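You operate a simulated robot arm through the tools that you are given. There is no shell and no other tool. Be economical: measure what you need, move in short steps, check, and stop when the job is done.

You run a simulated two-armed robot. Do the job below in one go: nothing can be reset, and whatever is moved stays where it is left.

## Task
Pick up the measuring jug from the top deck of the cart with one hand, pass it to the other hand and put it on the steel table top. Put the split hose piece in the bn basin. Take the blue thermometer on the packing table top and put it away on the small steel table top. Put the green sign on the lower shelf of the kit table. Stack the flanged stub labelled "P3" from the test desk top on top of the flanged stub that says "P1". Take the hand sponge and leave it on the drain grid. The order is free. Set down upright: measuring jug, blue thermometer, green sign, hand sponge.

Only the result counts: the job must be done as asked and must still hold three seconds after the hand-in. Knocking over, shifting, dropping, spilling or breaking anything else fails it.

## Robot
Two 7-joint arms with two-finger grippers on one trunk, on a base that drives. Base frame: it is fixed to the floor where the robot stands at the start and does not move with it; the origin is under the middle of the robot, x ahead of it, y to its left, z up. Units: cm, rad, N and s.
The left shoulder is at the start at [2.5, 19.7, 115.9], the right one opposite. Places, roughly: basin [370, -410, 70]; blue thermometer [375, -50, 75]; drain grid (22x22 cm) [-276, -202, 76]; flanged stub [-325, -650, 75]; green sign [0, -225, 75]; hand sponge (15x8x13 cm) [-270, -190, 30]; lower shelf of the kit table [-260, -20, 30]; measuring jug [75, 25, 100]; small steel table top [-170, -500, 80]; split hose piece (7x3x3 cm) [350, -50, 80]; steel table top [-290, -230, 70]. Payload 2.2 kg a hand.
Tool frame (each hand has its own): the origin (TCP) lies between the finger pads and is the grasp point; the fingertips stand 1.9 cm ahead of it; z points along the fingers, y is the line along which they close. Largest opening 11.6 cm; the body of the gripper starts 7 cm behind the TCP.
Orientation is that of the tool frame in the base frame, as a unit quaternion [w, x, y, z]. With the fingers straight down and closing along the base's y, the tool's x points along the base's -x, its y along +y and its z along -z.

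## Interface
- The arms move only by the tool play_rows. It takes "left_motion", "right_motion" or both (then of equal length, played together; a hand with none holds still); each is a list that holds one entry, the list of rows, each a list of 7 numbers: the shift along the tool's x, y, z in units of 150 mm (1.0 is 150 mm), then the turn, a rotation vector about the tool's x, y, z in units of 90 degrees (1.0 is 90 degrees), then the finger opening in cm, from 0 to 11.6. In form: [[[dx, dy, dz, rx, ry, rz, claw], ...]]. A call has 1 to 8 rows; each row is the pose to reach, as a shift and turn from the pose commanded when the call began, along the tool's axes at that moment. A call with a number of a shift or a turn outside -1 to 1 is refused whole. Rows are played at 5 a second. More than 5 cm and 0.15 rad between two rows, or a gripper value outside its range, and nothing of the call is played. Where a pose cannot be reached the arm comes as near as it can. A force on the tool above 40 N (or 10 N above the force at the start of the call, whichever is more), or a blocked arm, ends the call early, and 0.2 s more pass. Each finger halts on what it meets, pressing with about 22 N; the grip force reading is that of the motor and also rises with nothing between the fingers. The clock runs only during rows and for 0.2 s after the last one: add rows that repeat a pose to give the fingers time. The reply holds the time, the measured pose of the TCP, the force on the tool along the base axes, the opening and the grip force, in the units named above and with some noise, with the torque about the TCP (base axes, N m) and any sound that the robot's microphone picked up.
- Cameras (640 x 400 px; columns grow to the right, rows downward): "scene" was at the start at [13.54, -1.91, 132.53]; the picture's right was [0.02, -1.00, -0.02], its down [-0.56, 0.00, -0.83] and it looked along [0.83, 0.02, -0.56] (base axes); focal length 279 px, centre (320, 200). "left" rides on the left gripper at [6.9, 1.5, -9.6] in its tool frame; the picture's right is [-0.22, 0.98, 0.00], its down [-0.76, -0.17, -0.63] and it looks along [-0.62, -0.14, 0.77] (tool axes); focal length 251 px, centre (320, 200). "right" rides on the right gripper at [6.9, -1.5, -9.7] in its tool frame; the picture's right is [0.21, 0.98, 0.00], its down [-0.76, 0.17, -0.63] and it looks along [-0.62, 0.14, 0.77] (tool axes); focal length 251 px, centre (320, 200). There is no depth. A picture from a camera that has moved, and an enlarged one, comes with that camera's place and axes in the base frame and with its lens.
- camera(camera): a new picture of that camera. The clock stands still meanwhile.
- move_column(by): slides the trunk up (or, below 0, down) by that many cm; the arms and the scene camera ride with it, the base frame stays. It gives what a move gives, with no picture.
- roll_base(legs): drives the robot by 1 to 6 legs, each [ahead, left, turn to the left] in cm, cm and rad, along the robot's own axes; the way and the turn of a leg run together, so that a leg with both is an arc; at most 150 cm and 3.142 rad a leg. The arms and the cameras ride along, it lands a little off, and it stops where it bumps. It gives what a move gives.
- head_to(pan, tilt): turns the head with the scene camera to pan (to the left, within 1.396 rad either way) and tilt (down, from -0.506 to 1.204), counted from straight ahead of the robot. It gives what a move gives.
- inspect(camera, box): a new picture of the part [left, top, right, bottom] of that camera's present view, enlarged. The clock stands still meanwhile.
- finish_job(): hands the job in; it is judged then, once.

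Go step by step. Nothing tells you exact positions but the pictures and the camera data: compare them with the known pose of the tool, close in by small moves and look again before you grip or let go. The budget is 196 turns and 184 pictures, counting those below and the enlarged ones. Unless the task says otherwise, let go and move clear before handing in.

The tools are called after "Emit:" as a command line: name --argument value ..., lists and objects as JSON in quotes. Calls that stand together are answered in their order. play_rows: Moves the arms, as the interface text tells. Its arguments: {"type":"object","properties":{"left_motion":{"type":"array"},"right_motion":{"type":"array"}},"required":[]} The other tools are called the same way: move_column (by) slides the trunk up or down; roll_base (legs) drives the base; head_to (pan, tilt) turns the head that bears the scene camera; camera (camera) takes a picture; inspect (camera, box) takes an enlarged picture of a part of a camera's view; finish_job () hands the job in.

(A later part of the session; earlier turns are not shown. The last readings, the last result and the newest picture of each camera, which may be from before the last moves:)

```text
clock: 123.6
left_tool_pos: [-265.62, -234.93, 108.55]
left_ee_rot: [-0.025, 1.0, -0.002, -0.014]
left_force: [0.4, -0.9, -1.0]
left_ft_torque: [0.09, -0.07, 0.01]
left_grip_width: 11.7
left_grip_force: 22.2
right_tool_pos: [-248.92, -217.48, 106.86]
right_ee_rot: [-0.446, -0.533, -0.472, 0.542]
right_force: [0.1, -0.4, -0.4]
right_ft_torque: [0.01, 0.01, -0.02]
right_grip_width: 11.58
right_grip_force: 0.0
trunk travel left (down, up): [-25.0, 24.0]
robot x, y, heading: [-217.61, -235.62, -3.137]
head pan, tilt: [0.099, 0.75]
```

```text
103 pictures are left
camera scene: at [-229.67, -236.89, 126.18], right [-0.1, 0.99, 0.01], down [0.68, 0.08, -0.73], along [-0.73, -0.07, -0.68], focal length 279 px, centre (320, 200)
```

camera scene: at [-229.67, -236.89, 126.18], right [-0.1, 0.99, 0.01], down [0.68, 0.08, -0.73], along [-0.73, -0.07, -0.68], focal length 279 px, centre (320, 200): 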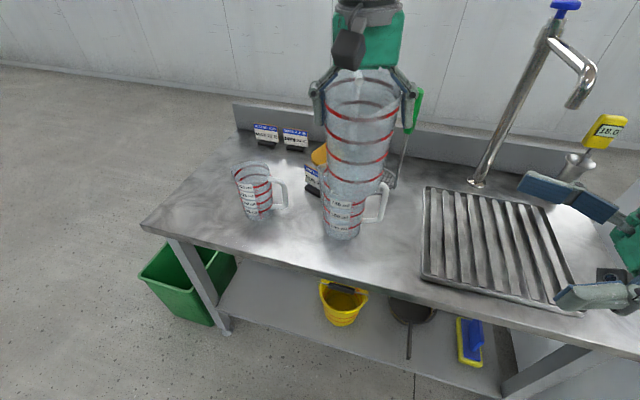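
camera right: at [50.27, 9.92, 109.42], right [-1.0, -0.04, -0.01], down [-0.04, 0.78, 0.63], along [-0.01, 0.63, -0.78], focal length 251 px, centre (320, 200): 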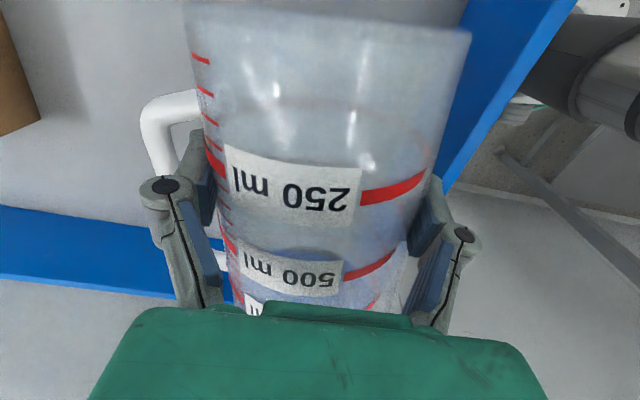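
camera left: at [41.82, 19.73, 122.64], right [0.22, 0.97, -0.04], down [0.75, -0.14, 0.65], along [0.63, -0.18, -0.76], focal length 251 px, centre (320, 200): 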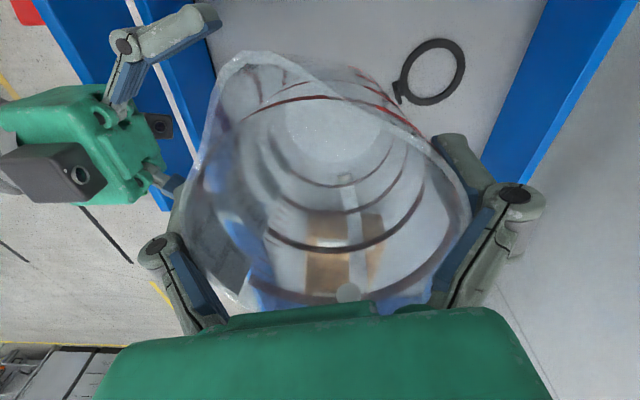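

There is a second small jug right at my intended spot, so I choose the free left end of the table near [-275, -273]. I strafe left 38 cm.

Emit:
roll_base --legs '[[0, 38, 0]]'

Emit:
head_to --pan -0.05 --tilt 0.85

Emit:
camera --camera "scene"

Emit:
camera --camera "left"

```text
clock: 126.0
left_tool_pos: [-265.44, -273.59, 108.75]
left_ee_rot: [-0.025, 1.0, 0.001, -0.013]
left_force: [-0.3, -0.8, -0.7]
left_ft_torque: [0.06, -0.06, 0.02]
left_grip_width: 11.74
left_grip_force: 22.0
right_tool_pos: [-248.81, -255.93, 106.84]
right_ee_rot: [-0.447, -0.533, -0.473, 0.542]
right_force: [1.3, -0.8, 0.5]
right_ft_torque: [-0.01, 0.01, -0.02]
right_grip_width: 11.57
right_grip_force: 0.0
trunk travel left (down, up): [-25.0, 24.0]
robot x, y, heading: [-217.18, -273.79, -3.128]
head pan, tilt: [0.099, 0.75]
```

```text
clock: 126.7
left_tool_pos: [-265.41, -273.23, 108.78]
left_ee_rot: [-0.025, 1.0, 0.0, -0.013]
left_force: [-0.8, 0.1, -1.9]
left_ft_torque: [0.02, -0.02, -0.02]
left_grip_width: 11.72
left_grip_force: 22.2
right_tool_pos: [-248.59, -255.68, 106.75]
right_ee_rot: [-0.448, -0.531, -0.473, 0.543]
right_force: [0.1, -0.1, 0.2]
right_ft_torque: [-0.01, -0.02, 0.01]
right_grip_width: 11.61
right_grip_force: 0.1
trunk travel left (down, up): [-25.0, 24.0]
robot x, y, heading: [-217.25, -273.59, -3.133]
head pan, tilt: [-0.051, 0.85]
```

```text
102 pictures are left
camera scene: at [-229.08, -272.49, 125.37], right [0.04, 1.0, -0.01], down [0.75, -0.04, -0.66], along [-0.66, 0.02, -0.75], focal length 279 px, centre (320, 200)
```

scene: 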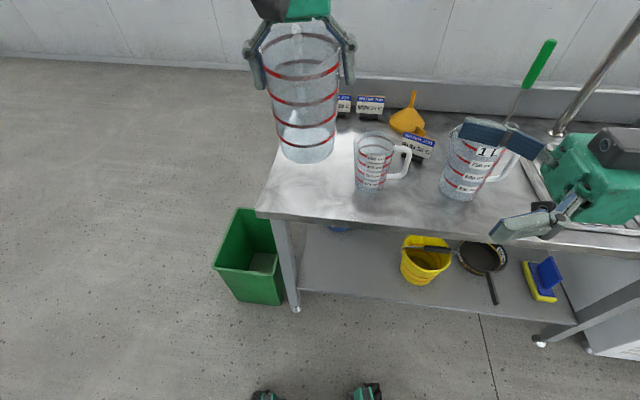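

```text
101 pictures are left
camera left: at [-258.02, -275.2, 118.06], right [-0.21, -0.98, -0.04], down [-0.74, 0.14, 0.66], along [-0.64, 0.17, -0.75], focal length 251 px, centre (320, 200)
```

left: 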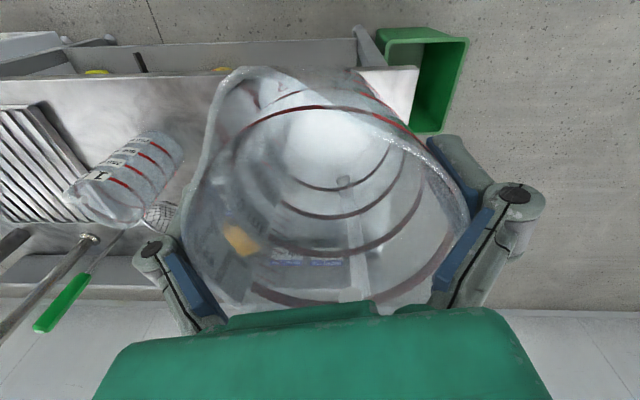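

The free spot is confirmed: y −283 to −262 at the left end. I drive 5 cm ahead, extend the arm, and lower with the trunk.

Emit:
roll_base --legs '[[5, 0, 0]]'

Emit:
play_rows --left_motion '[[[-0.13, -0.02, 0, 0, 0, 0, 7], [-0.26, -0.03, 0, 0, 0, 0, 7], [-0.39, -0.03, 0, 0, 0, 0, 7], [-0.52, -0.03, 0, 0, 0, 0, 7], [-0.52, -0.03, 0, 0, 0, 0, 7]]]'

Emit:
move_column --by -15

Emit:
camera --camera "scene"

```text
clock: 127.7
left_tool_pos: [-270.47, -273.6, 108.64]
left_ee_rot: [-0.026, 1.0, 0.0, -0.013]
left_force: [-0.2, -1.2, -2.0]
left_ft_torque: [0.01, -0.09, 0.0]
left_grip_width: 11.75
left_grip_force: 22.4
right_tool_pos: [-253.74, -256.02, 106.92]
right_ee_rot: [-0.448, -0.532, -0.473, 0.541]
right_force: [0.8, 0.3, 0.8]
right_ft_torque: [0.0, -0.04, 0.06]
right_grip_width: 11.61
right_grip_force: 0.1
trunk travel left (down, up): [-25.0, 24.0]
robot x, y, heading: [-222.08, -273.6, -3.14]
head pan, tilt: [-0.051, 0.85]
```

```text
clock: 128.9
left_tool_pos: [-278.44, -273.74, 109.71]
left_ee_rot: [-0.031, 0.999, 0.005, -0.017]
left_force: [0.4, 0.1, -0.8]
left_ft_torque: [0.02, -0.05, 0.03]
left_grip_width: 11.76
left_grip_force: 22.3
right_tool_pos: [-253.39, -256.08, 106.85]
right_ee_rot: [-0.447, -0.531, -0.474, 0.542]
right_force: [0.1, 1.0, -0.2]
right_ft_torque: [0.04, 0.0, -0.01]
right_grip_width: 11.6
right_grip_force: 0.0
trunk travel left (down, up): [-25.0, 24.0]
robot x, y, heading: [-222.2, -273.73, -3.137]
head pan, tilt: [-0.051, 0.85]
```

```text
clock: 130.6
left_tool_pos: [-278.32, -273.69, 94.26]
left_ee_rot: [-0.031, 0.999, 0.006, -0.015]
left_force: [0.1, 0.5, -2.2]
left_ft_torque: [0.04, -0.04, 0.0]
left_grip_width: 11.78
left_grip_force: 21.7
right_tool_pos: [-253.54, -256.18, 91.92]
right_ee_rot: [-0.446, -0.531, -0.474, 0.542]
right_force: [0.2, -0.4, 0.0]
right_ft_torque: [-0.02, -0.02, 0.01]
right_grip_width: 11.6
right_grip_force: 0.0
trunk travel left (down, up): [-10.0, 39.0]
robot x, y, heading: [-221.53, -273.61, -3.133]
head pan, tilt: [-0.051, 0.85]
```

```text
100 pictures are left
camera scene: at [-234.02, -272.86, 110.38], right [0.04, 1.0, 0.0], down [0.75, -0.04, -0.66], along [-0.66, 0.03, -0.75], focal length 279 px, centre (320, 200)
```

scene: 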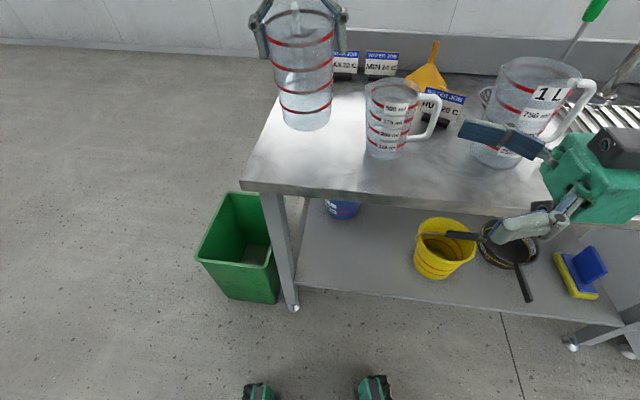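

The jug is about 6 cm above the table at a free spot. I lower it gently.

Emit:
play_rows --left_motion '[[[0, 0, 0.1, 0, 0, 0, 7], [0, 0, 0.2, 0, 0, 0, 7], [0, 0, 0.28, 0, 0, 0, 7], [0, 0, 0.33, 0, 0, 0, 7], [0, 0, 0.36, 0, 0, 0, 7], [0, 0, 0.36, 0, 0, 0, 7]]]'

Emit:
inspect --camera "scene" --box '[220, 0, 460, 200]'

```text
clock: 132.0
left_tool_pos: [-278.86, -273.83, 89.66]
left_ee_rot: [-0.038, 0.999, 0.011, -0.017]
left_force: [-0.5, 0.1, -0.7]
left_ft_torque: [0.02, 0.02, 0.01]
left_grip_width: 11.79
left_grip_force: 21.9
right_tool_pos: [-253.51, -256.05, 91.96]
right_ee_rot: [-0.447, -0.531, -0.474, 0.542]
right_force: [-0.4, 1.0, 1.4]
right_ft_torque: [0.0, -0.03, -0.02]
right_grip_width: 11.61
right_grip_force: 0.1
trunk travel left (down, up): [-10.0, 39.0]
robot x, y, heading: [-221.88, -273.38, -3.134]
head pan, tilt: [-0.051, 0.85]
```

```text
2.00 times, centred on (340, 100) of scene
camera zoom: at [-234.03, -272.87, 110.37], right [0.04, 1.0, 0.0], down [0.75, -0.04, -0.66], along [-0.66, 0.03, -0.75], focal length 558 px, centre (280, 400)
```

zoom: 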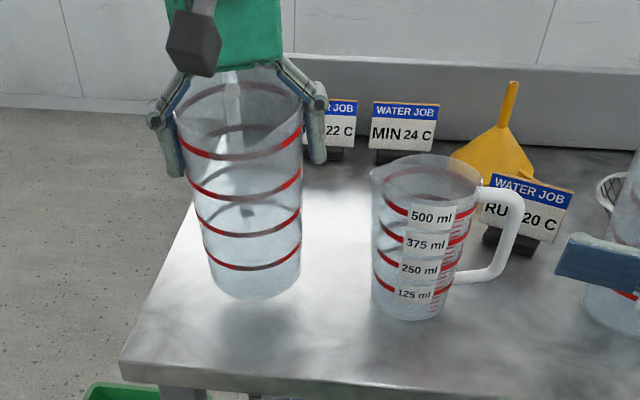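

Still about 1–2 cm above. I lower further in small steps.

Emit:
play_rows --left_motion '[[[0, 0, 0.03, 0, 0, 0, 7], [0, 0, 0.06, 0, 0, 0, 7], [0, 0, 0.09, 0, 0, 0, 7], [0, 0, 0.12, 0, 0, 0, 7], [0, 0, 0.12, 0, 0, 0, 7]]]'

Emit:
inspect --camera "scene" --box '[220, 0, 460, 200]'

```text
clock: 133.2
left_tool_pos: [-279.02, -273.97, 88.01]
left_ee_rot: [-0.04, 0.999, 0.013, -0.017]
left_force: [-0.1, 0.8, -0.9]
left_ft_torque: [0.02, 0.0, 0.01]
left_grip_width: 11.79
left_grip_force: 22.7
right_tool_pos: [-253.45, -256.17, 92.0]
right_ee_rot: [-0.447, -0.531, -0.474, 0.542]
right_force: [-0.2, 0.3, 0.5]
right_ft_torque: [0.02, 0.03, -0.02]
right_grip_width: 11.58
right_grip_force: 0.1
trunk travel left (down, up): [-10.0, 39.0]
robot x, y, heading: [-222.6, -273.79, -3.135]
head pan, tilt: [-0.051, 0.85]
```

```text
2.00 times, centred on (340, 100) of scene
camera zoom: at [-234.03, -272.87, 110.37], right [0.04, 1.0, 0.0], down [0.75, -0.04, -0.66], along [-0.66, 0.03, -0.75], focal length 558 px, centre (280, 400)
```

zoom: 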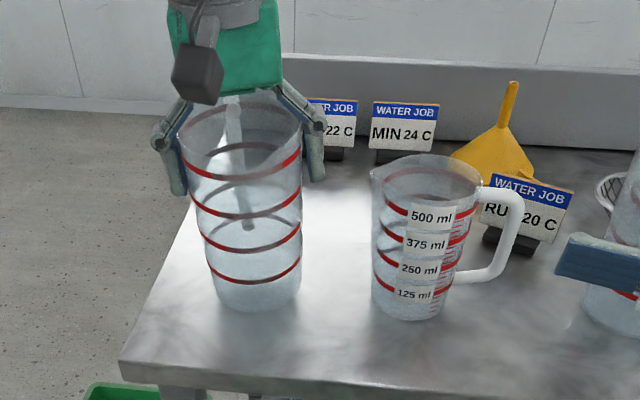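

Emit:
play_rows --left_motion '[[[0, 0, 0.03, 0, 0, 0, 7], [0, 0, 0.06, 0, 0, 0, 7], [0, 0, 0.09, 0, 0, 0, 7], [0, 0, 0.12, 0, 0, 0, 7], [0, 0, 0.15, 0, 0, 0, 7]]]'

Emit:
inspect --camera "scene" --box '[220, 0, 460, 200]'

```text
clock: 134.3
left_tool_pos: [-279.63, -274.36, 87.28]
left_ee_rot: [-0.045, 0.998, 0.018, -0.027]
left_force: [3.6, -1.2, 18.4]
left_ft_torque: [-0.53, -0.74, 0.07]
left_grip_width: 11.98
left_grip_force: 21.9
right_tool_pos: [-253.26, -256.38, 91.75]
right_ee_rot: [-0.446, -0.531, -0.474, 0.542]
right_force: [-0.9, -0.3, -0.3]
right_ft_torque: [0.02, 0.02, 0.04]
right_grip_width: 11.58
right_grip_force: 0.1
trunk travel left (down, up): [-10.0, 39.0]
robot x, y, heading: [-222.22, -273.38, -3.133]
head pan, tilt: [-0.051, 0.85]
stopped in row 5 (left hand): the force on the tool passed its limit at 44 N (the readings are from after the stop); the commanded pose is now the measured one
```

```text
2.00 times, centred on (340, 100) of scene
camera zoom: at [-233.87, -272.89, 110.39], right [0.04, 1.0, 0.0], down [0.75, -0.03, -0.66], along [-0.66, 0.03, -0.75], focal length 558 px, centre (280, 400)
```

zoom: 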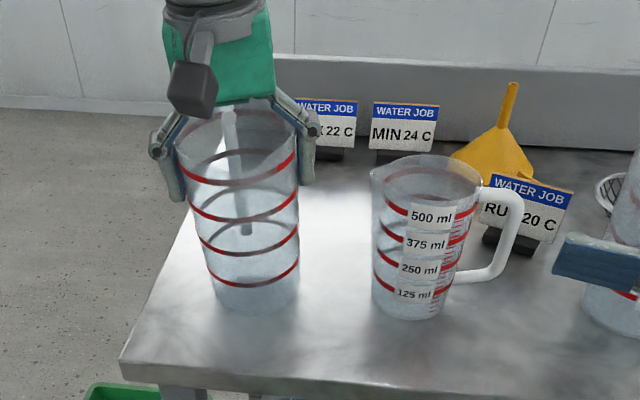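

The jug touches the table, slightly tilted. I ease up a bit and level the hand.

Emit:
play_rows --left_motion '[[[0, 0, -0.03, -0.03, 0.018, 0, 7], [0, 0, -0.03, -0.057, 0.035, 0, 7], [0, 0, -0.03, -0.057, 0.035, 0, 7]]]'

Emit:
inspect --camera "scene" --box '[220, 0, 460, 200]'

Emit:
camera --camera "left"

```text
clock: 135.1
left_tool_pos: [-280.07, -275.39, 88.2]
left_ee_rot: [-0.012, 1.0, 0.027, 0.003]
left_force: [-0.2, 0.1, -1.2]
left_ft_torque: [-0.01, -0.05, -0.05]
left_grip_width: 11.94
left_grip_force: 21.5
right_tool_pos: [-253.35, -256.28, 92.1]
right_ee_rot: [-0.446, -0.532, -0.474, 0.542]
right_force: [-0.8, -0.2, 0.7]
right_ft_torque: [0.02, 0.0, 0.01]
right_grip_width: 11.61
right_grip_force: 0.1
trunk travel left (down, up): [-10.0, 39.0]
robot x, y, heading: [-222.16, -273.79, -3.137]
head pan, tilt: [-0.051, 0.85]
```

```text
2.00 times, centred on (340, 100) of scene
camera zoom: at [-234.05, -272.89, 110.37], right [0.04, 1.0, 0.0], down [0.75, -0.04, -0.66], along [-0.66, 0.03, -0.75], focal length 558 px, centre (280, 400)
```

zoom: 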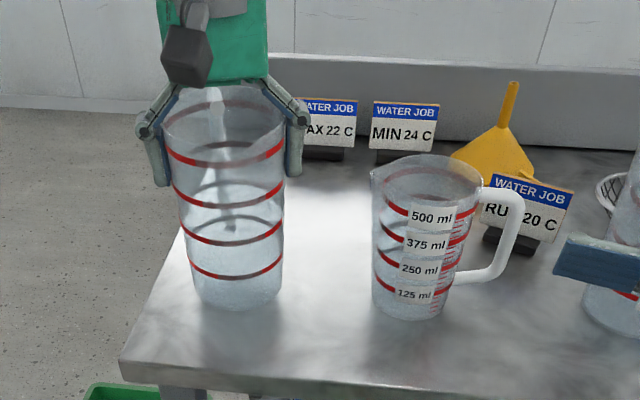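

```text
95 pictures are left
camera left: at [-273.05, -276.76, 97.67], right [-0.16, -0.99, -0.02], down [-0.77, 0.11, 0.63], along [-0.62, 0.12, -0.78], focal length 251 px, centre (320, 200)
```

left: 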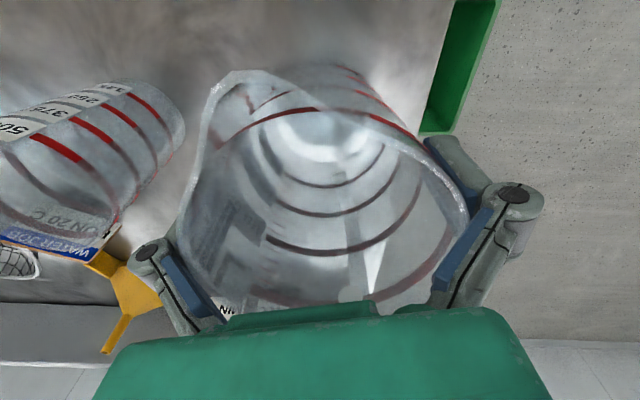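

Level now. I lower the last bit, open fully, and slide the hand back off the rim.

Emit:
play_rows --left_motion '[[[0, 0, 0.03, 0, 0, 0, 7], [0, 0, 0.055, 0, 0, 0, 7], [0, 0, 0.055, 0, 0, 0, 11.6], [0, 0, 0.055, 0, 0, 0, 11.6], [0, 0, 0.055, 0, 0, 0, 11.6]]]'

Emit:
inspect --camera "scene" --box '[220, 0, 460, 200]'

```text
clock: 136.3
left_tool_pos: [-280.09, -275.47, 87.07]
left_ee_rot: [-0.011, 1.0, 0.028, 0.005]
left_force: [-0.5, 1.1, 1.7]
left_ft_torque: [0.03, -0.06, 0.02]
left_grip_width: 11.94
left_grip_force: 22.2
right_tool_pos: [-253.44, -256.27, 92.04]
right_ee_rot: [-0.446, -0.531, -0.475, 0.542]
right_force: [-0.1, -0.5, 0.4]
right_ft_torque: [0.01, -0.05, 0.02]
right_grip_width: 11.6
right_grip_force: 0.1
trunk travel left (down, up): [-10.0, 39.0]
robot x, y, heading: [-222.38, -274.01, -3.133]
head pan, tilt: [-0.051, 0.85]
```

```text
2.00 times, centred on (340, 100) of scene
camera zoom: at [-234.03, -272.88, 110.37], right [0.04, 1.0, 0.0], down [0.75, -0.04, -0.66], along [-0.66, 0.03, -0.75], focal length 558 px, centre (280, 400)
```

zoom: 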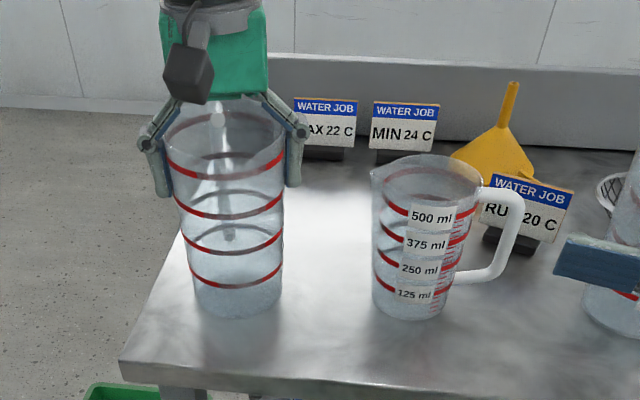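

Emit:
play_rows --left_motion '[[[0.06, 0, 0, 0, 0, 0, 11.6], [0.13, 0, 0, 0, 0, 0, 11.6], [0.2, 0, 0, 0, 0, 0, 11.6], [0.27, 0, 0, 0, 0, 0, 11.6]]]'

Emit:
inspect --camera "scene" --box '[220, 0, 460, 200]'

```text
clock: 136.7
left_tool_pos: [-279.92, -275.87, 87.03]
left_ee_rot: [-0.015, 0.999, 0.033, 0.001]
left_force: [2.9, 0.5, 14.3]
left_ft_torque: [-0.22, -0.95, 0.0]
left_grip_width: 11.94
left_grip_force: 22.0
right_tool_pos: [-253.24, -256.64, 92.11]
right_ee_rot: [-0.445, -0.531, -0.476, 0.542]
right_force: [-0.3, 0.4, -0.4]
right_ft_torque: [-0.05, -0.01, 0.02]
right_grip_width: 11.58
right_grip_force: 0.0
trunk travel left (down, up): [-10.0, 39.0]
robot x, y, heading: [-222.22, -273.68, -3.132]
head pan, tilt: [-0.051, 0.85]
stopped in row 1 (left hand): the force on the tool passed its limit at 50 N (the readings are from after the stop); the commanded pose is now the measured one
```

```text
2.00 times, centred on (340, 100) of scene
camera zoom: at [-233.96, -272.78, 110.4], right [0.04, 1.0, 0.0], down [0.75, -0.04, -0.66], along [-0.66, 0.03, -0.75], focal length 558 px, centre (280, 400)
```

zoom: 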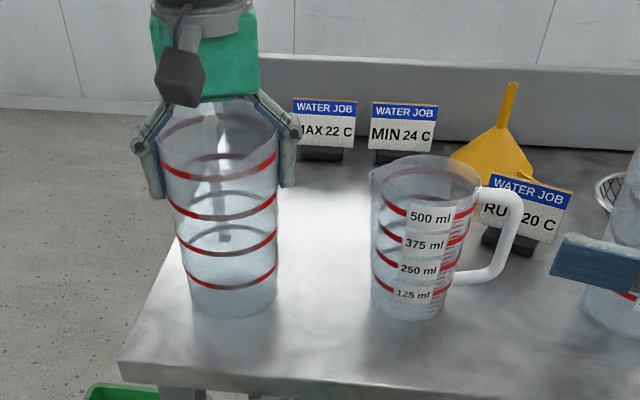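

The hand is jammed near the wide rim. I push it slightly lower where the jug is narrower, then slide back.

Emit:
play_rows --left_motion '[[[0, 0, 0.03, 0, 0, 0, 11.6], [0, 0, 0.06, 0, 0, 0, 11.6], [0, 0, 0.09, 0, 0, 0, 11.6], [0, 0, 0.12, 0, 0, 0, 11.6]]]'

Emit:
camera --camera "left"

```text
clock: 137.3
left_tool_pos: [-280.4, -276.18, 87.02]
left_ee_rot: [-0.018, 0.999, 0.035, -0.009]
left_force: [2.9, -1.6, 15.4]
left_ft_torque: [-0.49, -0.85, 0.02]
left_grip_width: 11.96
left_grip_force: 22.1
right_tool_pos: [-253.26, -256.61, 92.16]
right_ee_rot: [-0.443, -0.532, -0.477, 0.542]
right_force: [-0.3, -0.4, -0.2]
right_ft_torque: [0.02, 0.0, 0.0]
right_grip_width: 11.58
right_grip_force: 0.2
trunk travel left (down, up): [-10.0, 39.0]
robot x, y, heading: [-222.75, -273.86, -3.136]
head pan, tilt: [-0.051, 0.85]
stopped in row 3 (left hand): the force on the tool passed its limit at 44 N (the readings are from after the stop); the commanded pose is now the measured one
```

```text
92 pictures are left
camera left: at [-273.19, -277.48, 96.43], right [-0.15, -0.99, -0.03], down [-0.75, 0.09, 0.65], along [-0.64, 0.12, -0.76], focal length 251 px, centre (320, 200)
```

left: 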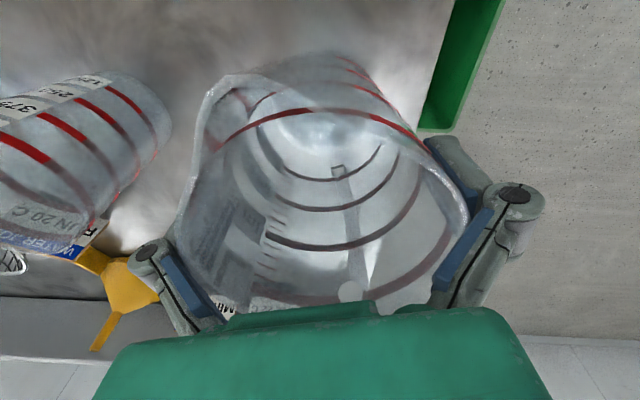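

The left hand is stuck near the rim, so I will hold the jug low with the right hand to free it. I turn the right hand to point forward and down.

Emit:
play_rows --right_motion '[[[-0.06, -0.09, 0.04, 0.071, 0.031, 0.028, 11.6], [-0.12, -0.18, 0.09, 0.142, 0.061, 0.056, 11.6], [-0.18, -0.27, 0.13, 0.214, 0.092, 0.084, 11.6], [-0.24, -0.36, 0.18, 0.285, 0.123, 0.112, 11.6], [-0.3, -0.45, 0.22, 0.356, 0.153, 0.14, 11.6], [-0.333, -0.533, 0.267, 0.427, 0.184, 0.167, 11.6], [-0.333, -0.533, 0.267, 0.427, 0.184, 0.167, 11.6]]]'

Emit:
play_rows --right_motion '[[[0, 0, 0, 0.071, 0.031, 0.028, 11.6], [0, 0, 0, 0.142, 0.061, 0.056, 11.6], [0, 0, 0, 0.214, 0.092, 0.084, 11.6], [0, 0, 0, 0.285, 0.123, 0.112, 11.6], [0, 0, 0, 0.356, 0.153, 0.14, 11.6], [0, 0, 0, 0.427, 0.184, 0.167, 11.6]]]'

Emit:
camera --camera "right"

Emit:
camera --camera "scene"

```text
clock: 138.9
left_tool_pos: [-280.31, -276.14, 87.09]
left_ee_rot: [-0.017, 0.999, 0.034, -0.008]
left_force: [1.1, -3.2, 21.3]
left_ft_torque: [-1.01, -0.71, -0.1]
left_grip_width: 11.97
left_grip_force: 21.9
right_tool_pos: [-264.7, -259.73, 98.83]
right_ee_rot: [0.239, 0.774, 0.257, -0.527]
right_force: [0.1, 0.4, -0.6]
right_ft_torque: [0.0, -0.01, 0.04]
right_grip_width: 11.61
right_grip_force: 0.1
right hand out of reach, approached as far as the arm can: row 1, 2, 3, 4, 5, 6, 7
trunk travel left (down, up): [-10.0, 39.0]
robot x, y, heading: [-222.14, -273.43, -3.133]
head pan, tilt: [-0.051, 0.85]
```

```text
clock: 140.3
left_tool_pos: [-280.33, -276.17, 86.99]
left_ee_rot: [-0.019, 0.999, 0.034, -0.008]
left_force: [-2.9, 0.1, 23.8]
left_ft_torque: [-0.66, -0.21, -0.07]
left_grip_width: 11.95
left_grip_force: 21.8
right_tool_pos: [-264.8, -259.75, 98.97]
right_ee_rot: [-0.003, 0.901, 0.001, -0.433]
right_force: [-0.2, -0.7, -0.1]
right_ft_torque: [0.0, 0.03, -0.03]
right_grip_width: 11.58
right_grip_force: 0.1
trunk travel left (down, up): [-10.0, 39.0]
robot x, y, heading: [-222.29, -273.61, -3.133]
head pan, tilt: [-0.051, 0.85]
```

```text
91 pictures are left
camera right: at [-252.77, -258.21, 99.44], right [0.14, -0.98, -0.17], down [0.02, -0.17, 0.98], along [-0.99, -0.14, 0.0], focal length 251 px, centre (320, 200)
```

right: 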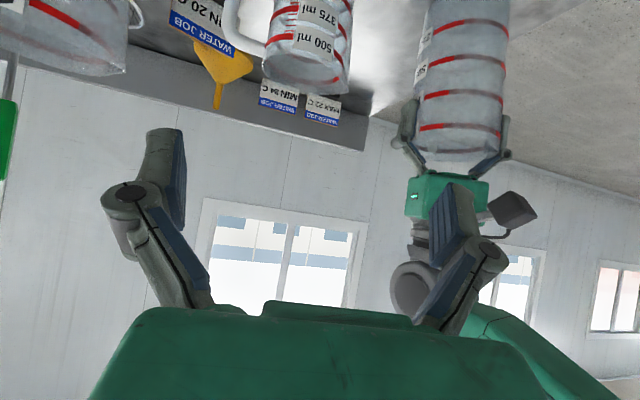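

```text
90 pictures are left
camera scene: at [-233.87, -273.19, 110.42], right [0.04, 1.0, 0.0], down [0.75, -0.03, -0.66], along [-0.66, 0.03, -0.75], focal length 279 px, centre (320, 200)
```

scene: 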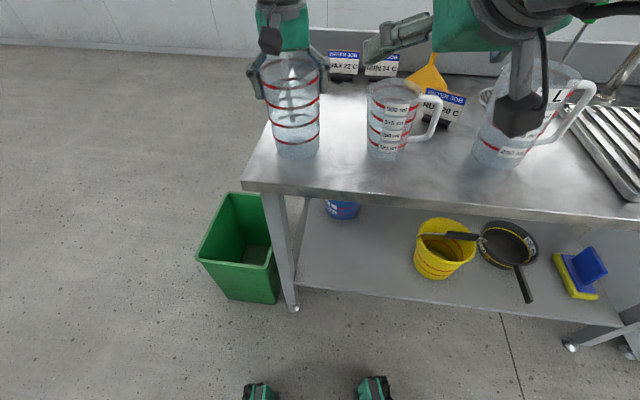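

The right hand is turned. I bring it down in front of the jug.

Emit:
play_rows --right_motion '[[[0.17, 0.17, 0.09, 0, 0, 0, 11.6], [0.34, 0.34, 0.19, 0, 0, 0, 11.6], [0.51, 0.51, 0.28, 0, 0, 0, 11.6], [0.68, 0.68, 0.37, 0, 0, 0, 11.6], [0.84, 0.84, 0.47, 0, 0, 0, 11.6], [1.0, 1.0, 0.56, 0, 0, 0, 11.6], [1.0, 1.0, 0.56, 0, 0, 0, 11.6]]]'

Emit:
camera --camera "right"

```text
clock: 141.9
left_tool_pos: [-280.28, -276.16, 87.01]
left_ee_rot: [-0.018, 0.999, 0.034, -0.009]
left_force: [-2.5, 2.1, 27.1]
left_ft_torque: [-0.48, -0.36, -0.03]
left_grip_width: 11.94
left_grip_force: 22.1
right_tool_pos: [-261.69, -274.67, 82.04]
right_ee_rot: [-0.001, 0.902, 0.001, -0.432]
right_force: [-0.5, -0.2, 0.9]
right_ft_torque: [0.01, 0.01, 0.02]
right_grip_width: 11.59
right_grip_force: 0.0
trunk travel left (down, up): [-10.0, 39.0]
robot x, y, heading: [-222.1, -273.41, -3.138]
head pan, tilt: [-0.051, 0.85]
```

```text
89 pictures are left
camera right: at [-249.74, -273.18, 82.5], right [0.14, -0.98, -0.17], down [0.02, -0.17, 0.99], along [-0.99, -0.14, 0.0], focal length 251 px, centre (320, 200)
```

right: 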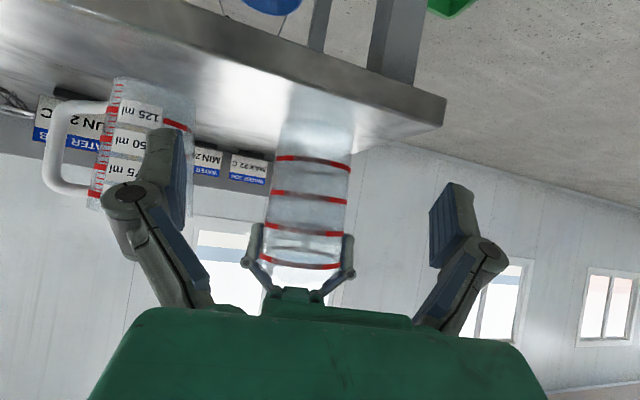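

Aligned. I move the right hand forward around the lower jug body.

Emit:
play_rows --right_motion '[[[-0.12, 0.08, 0.18, 0, 0, 0, 11.6], [-0.25, 0.08, 0.37, 0, 0, 0, 11.6], [-0.38, 0.08, 0.56, 0, 0, 0, 11.6], [-0.5, 0.08, 0.74, 0, 0, 0, 11.6], [-0.6, 0.08, 0.88, 0, 0, 0, 11.6], [-0.63, 0.08, 0.93, 0, 0, 0, 11.6], [-0.63, 0.08, 0.93, 0, 0, 0, 11.6]]]'

Emit:
camera --camera "right"

```text
clock: 143.6
left_tool_pos: [-280.34, -276.12, 87.02]
left_ee_rot: [-0.019, 0.999, 0.033, -0.008]
left_force: [-0.3, 1.8, 25.9]
left_ft_torque: [-0.51, -0.42, -0.02]
left_grip_width: 11.95
left_grip_force: 21.4
right_tool_pos: [-278.64, -276.03, 80.45]
right_ee_rot: [-0.001, 0.902, 0.003, -0.432]
right_force: [0.4, 0.5, 0.4]
right_ft_torque: [0.01, 0.0, 0.0]
right_grip_width: 11.6
right_grip_force: 0.1
trunk travel left (down, up): [-10.0, 39.0]
robot x, y, heading: [-222.43, -273.59, -3.135]
head pan, tilt: [-0.051, 0.85]
```

```text
88 pictures are left
camera right: at [-266.69, -274.41, 81.03], right [0.14, -0.98, -0.17], down [0.02, -0.17, 0.99], along [-0.99, -0.14, 0.0], focal length 251 px, centre (320, 200)
```

right: 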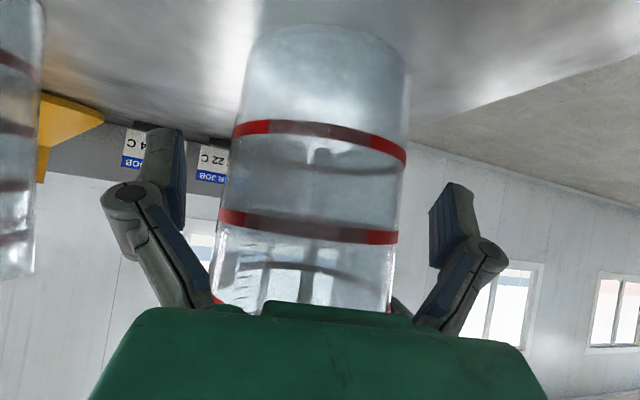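

The jug's lower body is between the right fingers. I close the right hand, then pull the left hand back.

Emit:
play_rows --right_motion '[[[0, 0, 0, 0, 0, 0, 9.5], [0, 0, 0, 0, 0, 0, 7], [0, 0, 0, 0, 0, 0, 6], [0, 0, 0, 0, 0, 0, 6], [0, 0, 0, 0, 0, 0, 6]]]'

Emit:
play_rows --left_motion '[[[0.03, 0, -0.03, 0, 0, 0, 11.6], [0.07, 0, -0.05, 0, 0, 0, 11.6], [0.12, 0, -0.06, 0, 0, 0, 11.6], [0.18, 0, -0.06, 0, 0, 0, 11.6], [0.25, 0, -0.06, 0, 0, 0, 11.6]]]'

Emit:
inspect --camera "scene" --box '[220, 0, 460, 200]'

```text
clock: 144.8
left_tool_pos: [-280.34, -276.12, 86.93]
left_ee_rot: [-0.021, 0.999, 0.034, -0.009]
left_force: [-4.6, 10.2, 19.1]
left_ft_torque: [-0.41, -0.22, -0.3]
left_grip_width: 11.97
left_grip_force: 22.0
right_tool_pos: [-278.63, -276.25, 80.42]
right_ee_rot: [-0.001, 0.902, 0.003, -0.432]
right_force: [5.0, -13.2, 3.8]
right_ft_torque: [0.22, 0.1, 0.49]
right_grip_width: 8.58
right_grip_force: 22.0
trunk travel left (down, up): [-10.0, 39.0]
robot x, y, heading: [-222.25, -273.47, -3.134]
head pan, tilt: [-0.051, 0.85]
```

```text
clock: 145.5
left_tool_pos: [-279.24, -276.72, 87.39]
left_ee_rot: [-0.023, 0.999, 0.041, -0.008]
left_force: [0.6, 3.5, 0.4]
left_ft_torque: [0.33, -0.61, 0.08]
left_grip_width: 11.74
left_grip_force: 21.9
right_tool_pos: [-278.21, -276.31, 80.53]
right_ee_rot: [0.0, 0.902, 0.005, -0.432]
right_force: [-1.0, -3.5, -2.9]
right_ft_torque: [-0.07, 0.51, -0.03]
right_grip_width: 8.64
right_grip_force: 22.3
trunk travel left (down, up): [-10.0, 39.0]
robot x, y, heading: [-222.32, -273.92, -3.133]
head pan, tilt: [-0.051, 0.85]
stopped in row 3 (right hand): the force on the tool passed its limit at 45 N (the readings are from after the stop); the commanded pose is now the measured one
```

```text
2.00 times, centred on (340, 100) of scene
camera zoom: at [-234.22, -273.31, 110.34], right [0.04, 1.0, 0.0], down [0.75, -0.03, -0.66], along [-0.66, 0.03, -0.75], focal length 558 px, centre (280, 400)
```

zoom: 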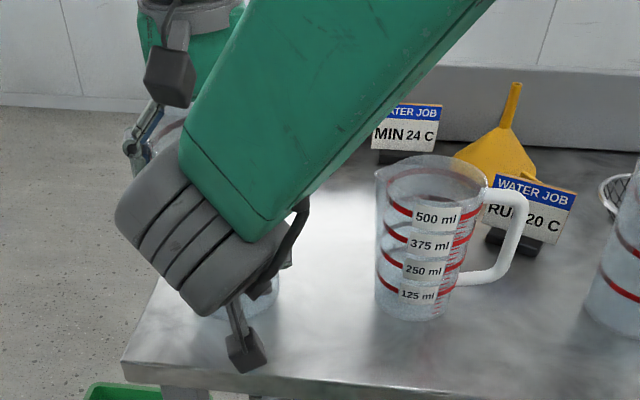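

It is loosening (11.74). I keep pulling back.

Emit:
play_rows --left_motion '[[[0.05, 0, 0, 0, 0, 0, 11.6], [0.1, 0, 0, 0, 0, 0, 11.6], [0.16, 0, 0, 0, 0, 0, 11.6], [0.22, 0, 0, 0, 0, 0, 11.6], [0.3, 0, 0, 0, 0, 0, 11.6]]]'

Emit:
play_rows --left_motion '[[[0.05, 0, 0, 0, 0, 0, 11.6], [0.1, 0, 0, 0, 0, 0, 11.6], [0.16, 0, 0, 0, 0, 0, 11.6], [0.22, 0, 0, 0, 0, 0, 11.6], [0.3, 0, 0, 0, 0, 0, 11.6]]]'

Emit:
camera --camera "left"

```text
clock: 146.7
left_tool_pos: [-274.67, -276.21, 87.79]
left_ee_rot: [-0.022, 0.999, 0.038, -0.01]
left_force: [-0.1, -0.3, 0.3]
left_ft_torque: [-0.01, -0.02, 0.02]
left_grip_width: 11.6
left_grip_force: 0.1
right_tool_pos: [-278.18, -276.12, 80.5]
right_ee_rot: [-0.002, 0.902, 0.004, -0.432]
right_force: [0.1, 0.3, -0.1]
right_ft_torque: [0.0, 0.0, 0.02]
right_grip_width: 8.6
right_grip_force: 21.8
trunk travel left (down, up): [-10.0, 39.0]
robot x, y, heading: [-222.52, -273.47, -3.135]
head pan, tilt: [-0.051, 0.85]
```

```text
clock: 147.4
left_tool_pos: [-272.82, -276.29, 88.07]
left_ee_rot: [-0.022, 0.999, 0.038, -0.018]
left_force: [-0.4, -0.5, 0.8]
left_ft_torque: [0.06, -0.04, -0.06]
left_grip_width: 11.61
left_grip_force: 0.0
right_tool_pos: [-277.67, -276.38, 80.53]
right_ee_rot: [-0.003, 0.902, 0.007, -0.432]
right_force: [0.5, 0.2, -0.9]
right_ft_torque: [0.0, -0.03, -0.01]
right_grip_width: 8.58
right_grip_force: 21.9
trunk travel left (down, up): [-10.0, 39.0]
robot x, y, heading: [-222.73, -273.9, -3.128]
head pan, tilt: [-0.051, 0.85]
stopped in row 3 (left hand): the force on the tool passed its limit at 47 N (the readings are from after the stop); the commanded pose is now the measured one
```

```text
86 pictures are left
camera left: at [-265.35, -277.62, 97.31], right [-0.14, -0.99, -0.04], down [-0.74, 0.08, 0.66], along [-0.65, 0.12, -0.75], focal length 251 px, centre (320, 200)
```

left: 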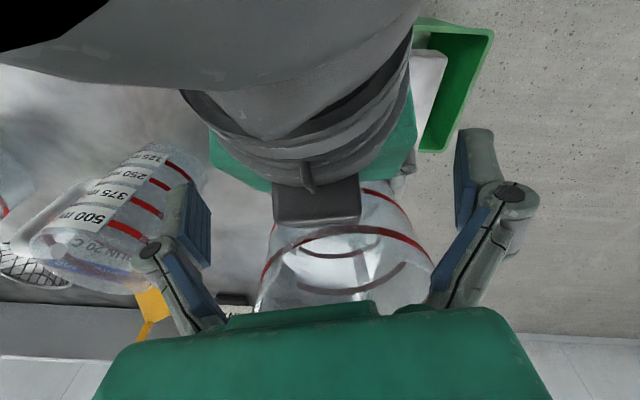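

The left hand is free. I raise it clear, then open the right hand and back it off.

Emit:
play_rows --left_motion '[[[0, 0, -0.2, 0, 0, 0, 11.6], [0, 0, -0.45, 0, 0, 0, 11.6], [0, 0, -0.7, 0, 0, 0, 11.6], [0.1, 0.2, -0.95, 0, 0, 0, 11.6]]]'

Emit:
play_rows --right_motion '[[[0, 0, 0, 0, 0, 0, 9.5], [0, 0, 0, 0, 0, 0, 11.6], [0, 0, 0, 0, 0, 0, 11.6], [0.08, 0, -0.1, 0, 0, 0, 11.6], [0.22, 0, -0.28, 0, 0, 0, 11.6], [0.36, 0, -0.45, 0, 0, 0, 11.6], [0.5, 0, -0.63, 0, 0, 0, 11.6], [0.6, 0, -0.8, 0, 0, 0, 11.6]]]'

Emit:
camera --camera "scene"

```text
refused: row 4 steps farther than a row can; nothing moved
```

```text
clock: 149.2
left_tool_pos: [-272.83, -276.34, 87.96]
left_ee_rot: [-0.021, 0.999, 0.039, -0.018]
left_force: [-0.8, 1.1, -0.3]
left_ft_torque: [-0.02, -0.03, -0.01]
left_grip_width: 11.59
left_grip_force: 0.0
right_tool_pos: [-262.99, -276.19, 81.32]
right_ee_rot: [0.002, 0.902, 0.001, -0.432]
right_force: [0.6, -0.1, 0.5]
right_ft_torque: [-0.01, 0.0, -0.02]
right_grip_width: 11.62
right_grip_force: 0.1
trunk travel left (down, up): [-10.0, 39.0]
robot x, y, heading: [-222.4, -273.47, -3.132]
head pan, tilt: [-0.051, 0.85]
```

```text
85 pictures are left
camera scene: at [-234.16, -273.38, 110.5], right [0.03, 1.0, 0.0], down [0.74, -0.02, -0.67], along [-0.67, 0.02, -0.74], focal length 279 px, centre (320, 200)
```

scene: 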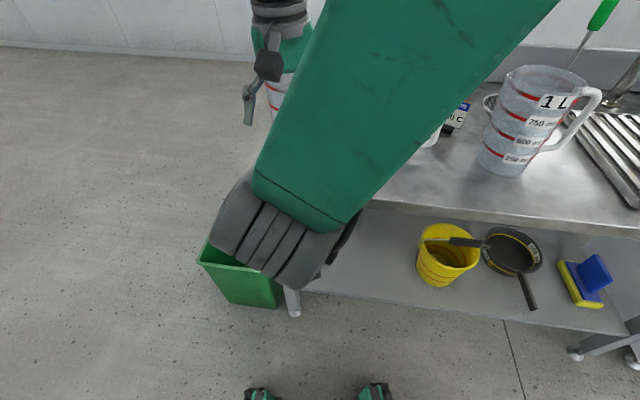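

Right is clear. Now I raise the left hand straight up and move the right hand aside.

Emit:
play_rows --left_motion '[[[0, 0, -0.2, 0, 0, 0, 11.6], [0, 0, -0.45, 0, 0, 0, 11.6], [0, 0, -0.7, 0, 0, 0, 11.6], [0.05, 0.1, -0.95, 0, 0, 0, 11.6]]]'

Emit:
move_column --by 10

Emit:
play_rows --right_motion '[[[0, -0.25, -0.1, 0, 0, 0, 11.6], [0, -0.5, -0.1, 0, 0, 0, 11.6], [0, -0.75, -0.1, 0, 0, 0, 11.6], [0, -1.0, -0.1, 0, 0, 0, 11.6]]]'

Emit:
camera --camera "scene"

```text
clock: 150.2
left_tool_pos: [-271.46, -278.43, 102.01]
left_ee_rot: [-0.022, 0.999, 0.039, -0.017]
left_force: [0.5, 0.1, 0.3]
left_ft_torque: [0.02, 0.0, 0.01]
left_grip_width: 11.6
left_grip_force: 0.2
right_tool_pos: [-262.98, -276.28, 81.5]
right_ee_rot: [0.003, 0.901, 0.003, -0.433]
right_force: [-0.6, -0.3, 0.1]
right_ft_torque: [-0.02, 0.06, -0.02]
right_grip_width: 11.56
right_grip_force: 0.1
trunk travel left (down, up): [-10.0, 39.0]
robot x, y, heading: [-222.27, -273.46, -3.134]
head pan, tilt: [-0.051, 0.85]
```

```text
clock: 151.6
left_tool_pos: [-271.47, -278.34, 111.95]
left_ee_rot: [-0.021, 0.999, 0.039, -0.017]
left_force: [0.4, -0.2, 0.3]
left_ft_torque: [-0.01, 0.01, 0.03]
left_grip_width: 11.62
left_grip_force: 0.1
right_tool_pos: [-263.04, -276.13, 91.33]
right_ee_rot: [0.003, 0.902, 0.002, -0.432]
right_force: [-0.5, -1.0, -0.1]
right_ft_torque: [-0.03, 0.0, 0.0]
right_grip_width: 11.6
right_grip_force: 0.1
trunk travel left (down, up): [-20.0, 29.0]
robot x, y, heading: [-222.51, -273.56, -3.136]
head pan, tilt: [-0.051, 0.85]
```

```text
clock: 152.6
left_tool_pos: [-271.6, -278.12, 112.04]
left_ee_rot: [-0.021, 0.999, 0.039, -0.017]
left_force: [0.0, 0.4, 0.3]
left_ft_torque: [0.0, -0.03, 0.01]
left_grip_width: 11.59
left_grip_force: 0.0
right_tool_pos: [-262.69, -261.78, 91.98]
right_ee_rot: [-0.002, 0.903, 0.007, -0.43]
right_force: [-0.2, 0.2, 0.4]
right_ft_torque: [-0.01, 0.02, 0.01]
right_grip_width: 11.58
right_grip_force: 0.1
right hand out of reach, approached as far as the arm can: row 4
trunk travel left (down, up): [-20.0, 29.0]
robot x, y, heading: [-222.53, -273.69, -3.132]
head pan, tilt: [-0.051, 0.85]
```

```text
84 pictures are left
camera scene: at [-234.2, -273.03, 120.37], right [0.04, 1.0, 0.0], down [0.75, -0.03, -0.66], along [-0.66, 0.03, -0.75], focal length 279 px, centre (320, 200)
```

scene: 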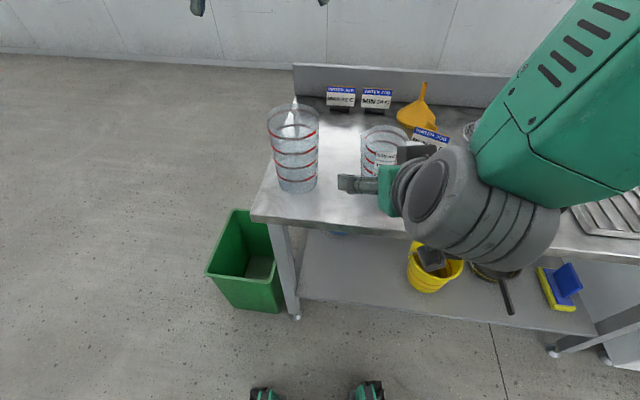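

The jug stands upright on the steel table. Next is the hand sponge on the lower shelf at about [-269, -193, 31]; I back off, strafe right in front of it and lower the trunk.

Emit:
roll_base --legs '[[-28, 0, 0], [0, -66, 0]]'

Emit:
move_column --by -20

Emit:
head_to --pan -0.15 --tilt 0.8

Emit:
camera --camera "scene"

Emit:
camera --camera "right"

```text
clock: 157.7
left_tool_pos: [-244.88, -214.65, 112.07]
left_ee_rot: [-0.026, 0.998, 0.046, -0.019]
left_force: [0.3, 0.0, -0.7]
left_ft_torque: [0.07, -0.03, 0.01]
left_grip_width: 11.61
left_grip_force: 0.0
right_tool_pos: [-236.21, -198.22, 92.08]
right_ee_rot: [-0.002, 0.902, 0.016, -0.432]
right_force: [-0.5, 0.1, -0.1]
right_ft_torque: [0.06, 0.0, -0.03]
right_grip_width: 11.61
right_grip_force: 0.1
trunk travel left (down, up): [-20.0, 29.0]
robot x, y, heading: [-195.52, -208.69, -3.121]
head pan, tilt: [-0.051, 0.85]
```

```text
clock: 159.9
left_tool_pos: [-244.53, -213.7, 92.09]
left_ee_rot: [-0.021, 0.999, 0.046, -0.019]
left_force: [-0.2, -0.2, -0.6]
left_ft_torque: [0.0, 0.01, -0.04]
left_grip_width: 11.6
left_grip_force: 0.1
right_tool_pos: [-235.99, -197.38, 72.09]
right_ee_rot: [0.001, 0.901, 0.013, -0.433]
right_force: [0.4, 0.0, 0.2]
right_ft_torque: [0.0, -0.01, 0.05]
right_grip_width: 11.59
right_grip_force: 0.1
trunk travel left (down, up): [0.0, 49.0]
robot x, y, heading: [-195.99, -208.37, -3.119]
head pan, tilt: [-0.051, 0.85]
```

```text
clock: 160.6
left_tool_pos: [-244.57, -213.87, 92.08]
left_ee_rot: [-0.021, 0.999, 0.047, -0.019]
left_force: [-0.1, 0.6, 0.6]
left_ft_torque: [-0.02, 0.04, 0.02]
left_grip_width: 11.59
left_grip_force: 0.0
right_tool_pos: [-236.04, -197.54, 72.15]
right_ee_rot: [0.001, 0.902, 0.014, -0.432]
right_force: [-0.1, -0.9, 0.7]
right_ft_torque: [-0.03, -0.02, -0.01]
right_grip_width: 11.63
right_grip_force: 0.1
trunk travel left (down, up): [0.0, 49.0]
robot x, y, heading: [-195.74, -208.17, -3.122]
head pan, tilt: [-0.15, 0.799]
```

```text
83 pictures are left
camera scene: at [-207.61, -207.45, 100.78], right [0.13, 0.99, 0.0], down [0.71, -0.09, -0.69], along [-0.69, 0.09, -0.72], focal length 279 px, centre (320, 200)
```

scene: 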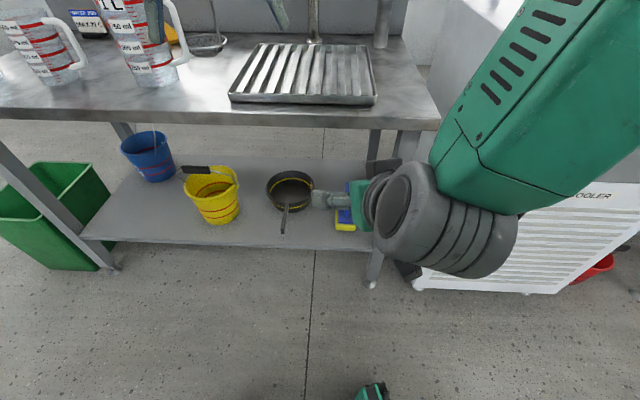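

```text
82 pictures are left
camera right: at [-224.14, -195.59, 72.72], right [0.16, -0.97, -0.18], down [0.03, -0.18, 0.98], along [-0.99, -0.16, 0.0], focal length 251 px, centre (320, 200)
```

right: 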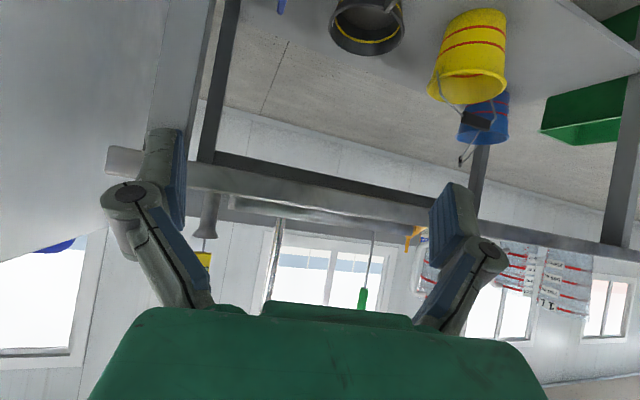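

I lower the right hand in front of the shelf.

Emit:
play_rows --right_motion '[[[0.2, -0.03, 0.14, 0, 0, 0, 11.6], [0.41, -0.06, 0.28, 0, 0, 0, 11.6], [0.62, -0.1, 0.42, 0, 0, 0, 11.6], [0.82, -0.13, 0.57, 0, 0, 0, 11.6]]]'

Emit:
play_rows --right_motion '[[[0.2, -0.03, 0.14, 0, 0, 0, 11.6], [0.41, -0.06, 0.28, 0, 0, 0, 11.6], [0.62, -0.1, 0.42, 0, 0, 0, 11.6], [0.82, -0.13, 0.57, 0, 0, 0, 11.6]]]'

Emit:
camera --camera "right"

Emit:
camera --camera "scene"

```text
clock: 161.6
left_tool_pos: [-244.64, -213.87, 92.12]
left_ee_rot: [-0.022, 0.999, 0.046, -0.019]
left_force: [0.5, 0.5, -0.3]
left_ft_torque: [0.0, -0.04, -0.01]
left_grip_width: 11.58
left_grip_force: 0.0
right_tool_pos: [-235.15, -195.19, 57.32]
right_ee_rot: [0.001, 0.901, 0.013, -0.434]
right_force: [-0.1, -0.5, 0.3]
right_ft_torque: [-0.01, 0.02, 0.02]
right_grip_width: 11.6
right_grip_force: 0.1
trunk travel left (down, up): [0.0, 49.0]
robot x, y, heading: [-195.67, -208.33, -3.12]
head pan, tilt: [-0.15, 0.799]
```

```text
clock: 162.6
left_tool_pos: [-244.52, -213.88, 92.1]
left_ee_rot: [-0.021, 0.999, 0.046, -0.018]
left_force: [-0.6, 0.1, 0.4]
left_ft_torque: [0.01, 0.0, 0.01]
left_grip_width: 11.59
left_grip_force: 0.1
right_tool_pos: [-234.29, -193.39, 42.23]
right_ee_rot: [0.001, 0.901, 0.014, -0.433]
right_force: [0.1, 0.6, 0.3]
right_ft_torque: [-0.03, 0.02, 0.01]
right_grip_width: 11.6
right_grip_force: 0.0
trunk travel left (down, up): [0.0, 49.0]
robot x, y, heading: [-195.91, -208.47, -3.122]
head pan, tilt: [-0.15, 0.799]
```

```text
81 pictures are left
camera right: at [-222.29, -191.49, 42.85], right [0.16, -0.97, -0.18], down [0.03, -0.18, 0.98], along [-0.99, -0.16, 0.0], focal length 251 px, centre (320, 200)
```

right: 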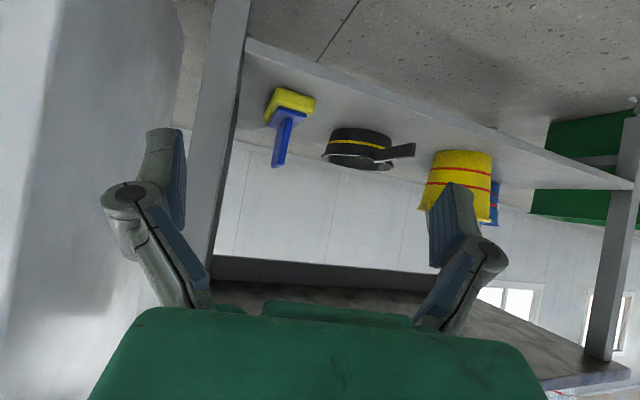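

```text
80 pictures are left
camera scene: at [-207.68, -207.43, 100.76], right [0.13, 0.99, 0.0], down [0.71, -0.09, -0.69], along [-0.69, 0.09, -0.72], focal length 279 px, centre (320, 200)
```

scene: 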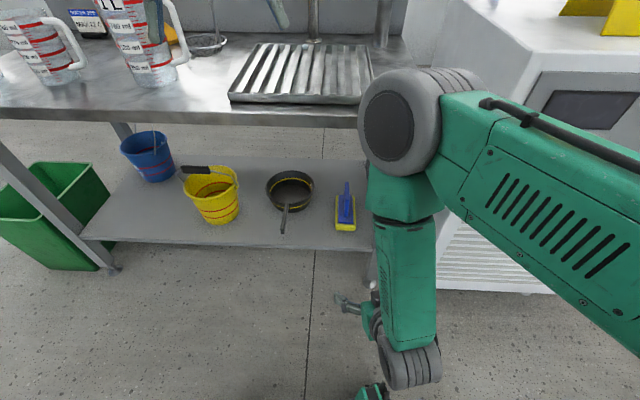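

The sponge has a thin blue handle standing up, near [-264, -191.5, 36]. I turn the right hand slightly to clear the table leg and move to a pre-grasp point.

Emit:
play_rows --right_motion '[[[-0.08, 0.08, 0.15, 0.04, 0, 0.032, 8], [-0.15, 0.16, 0.3, 0.08, 0, 0.064, 6], [-0.23, 0.24, 0.45, 0.12, 0, 0.096, 6], [-0.3, 0.307, 0.588, 0.156, 0, 0.125, 6], [-0.3, 0.307, 0.588, 0.156, 0, 0.125, 6]]]'

Emit:
camera --camera "right"

```text
clock: 163.8
left_tool_pos: [-244.57, -213.91, 92.16]
left_ee_rot: [-0.022, 0.999, 0.046, -0.019]
left_force: [-0.3, 0.5, 0.0]
left_ft_torque: [0.01, -0.01, 0.02]
left_grip_width: 11.59
left_grip_force: 0.1
right_tool_pos: [-243.64, -198.11, 40.15]
right_ee_rot: [-0.067, 0.892, -0.127, -0.429]
right_force: [-0.1, 0.3, 0.0]
right_ft_torque: [-0.02, -0.02, 0.0]
right_grip_width: 6.0
right_grip_force: 0.0
trunk travel left (down, up): [0.0, 49.0]
robot x, y, heading: [-195.45, -208.46, -3.118]
head pan, tilt: [-0.15, 0.799]
```

```text
79 pictures are left
camera right: at [-231.79, -200.01, 40.77], right [-0.15, -0.97, -0.18], down [-0.03, -0.18, 0.98], along [-0.99, 0.15, 0.0], focal length 251 px, centre (320, 200)
```

right: 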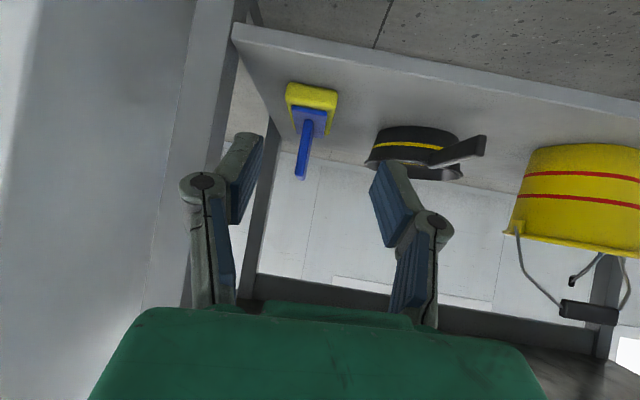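

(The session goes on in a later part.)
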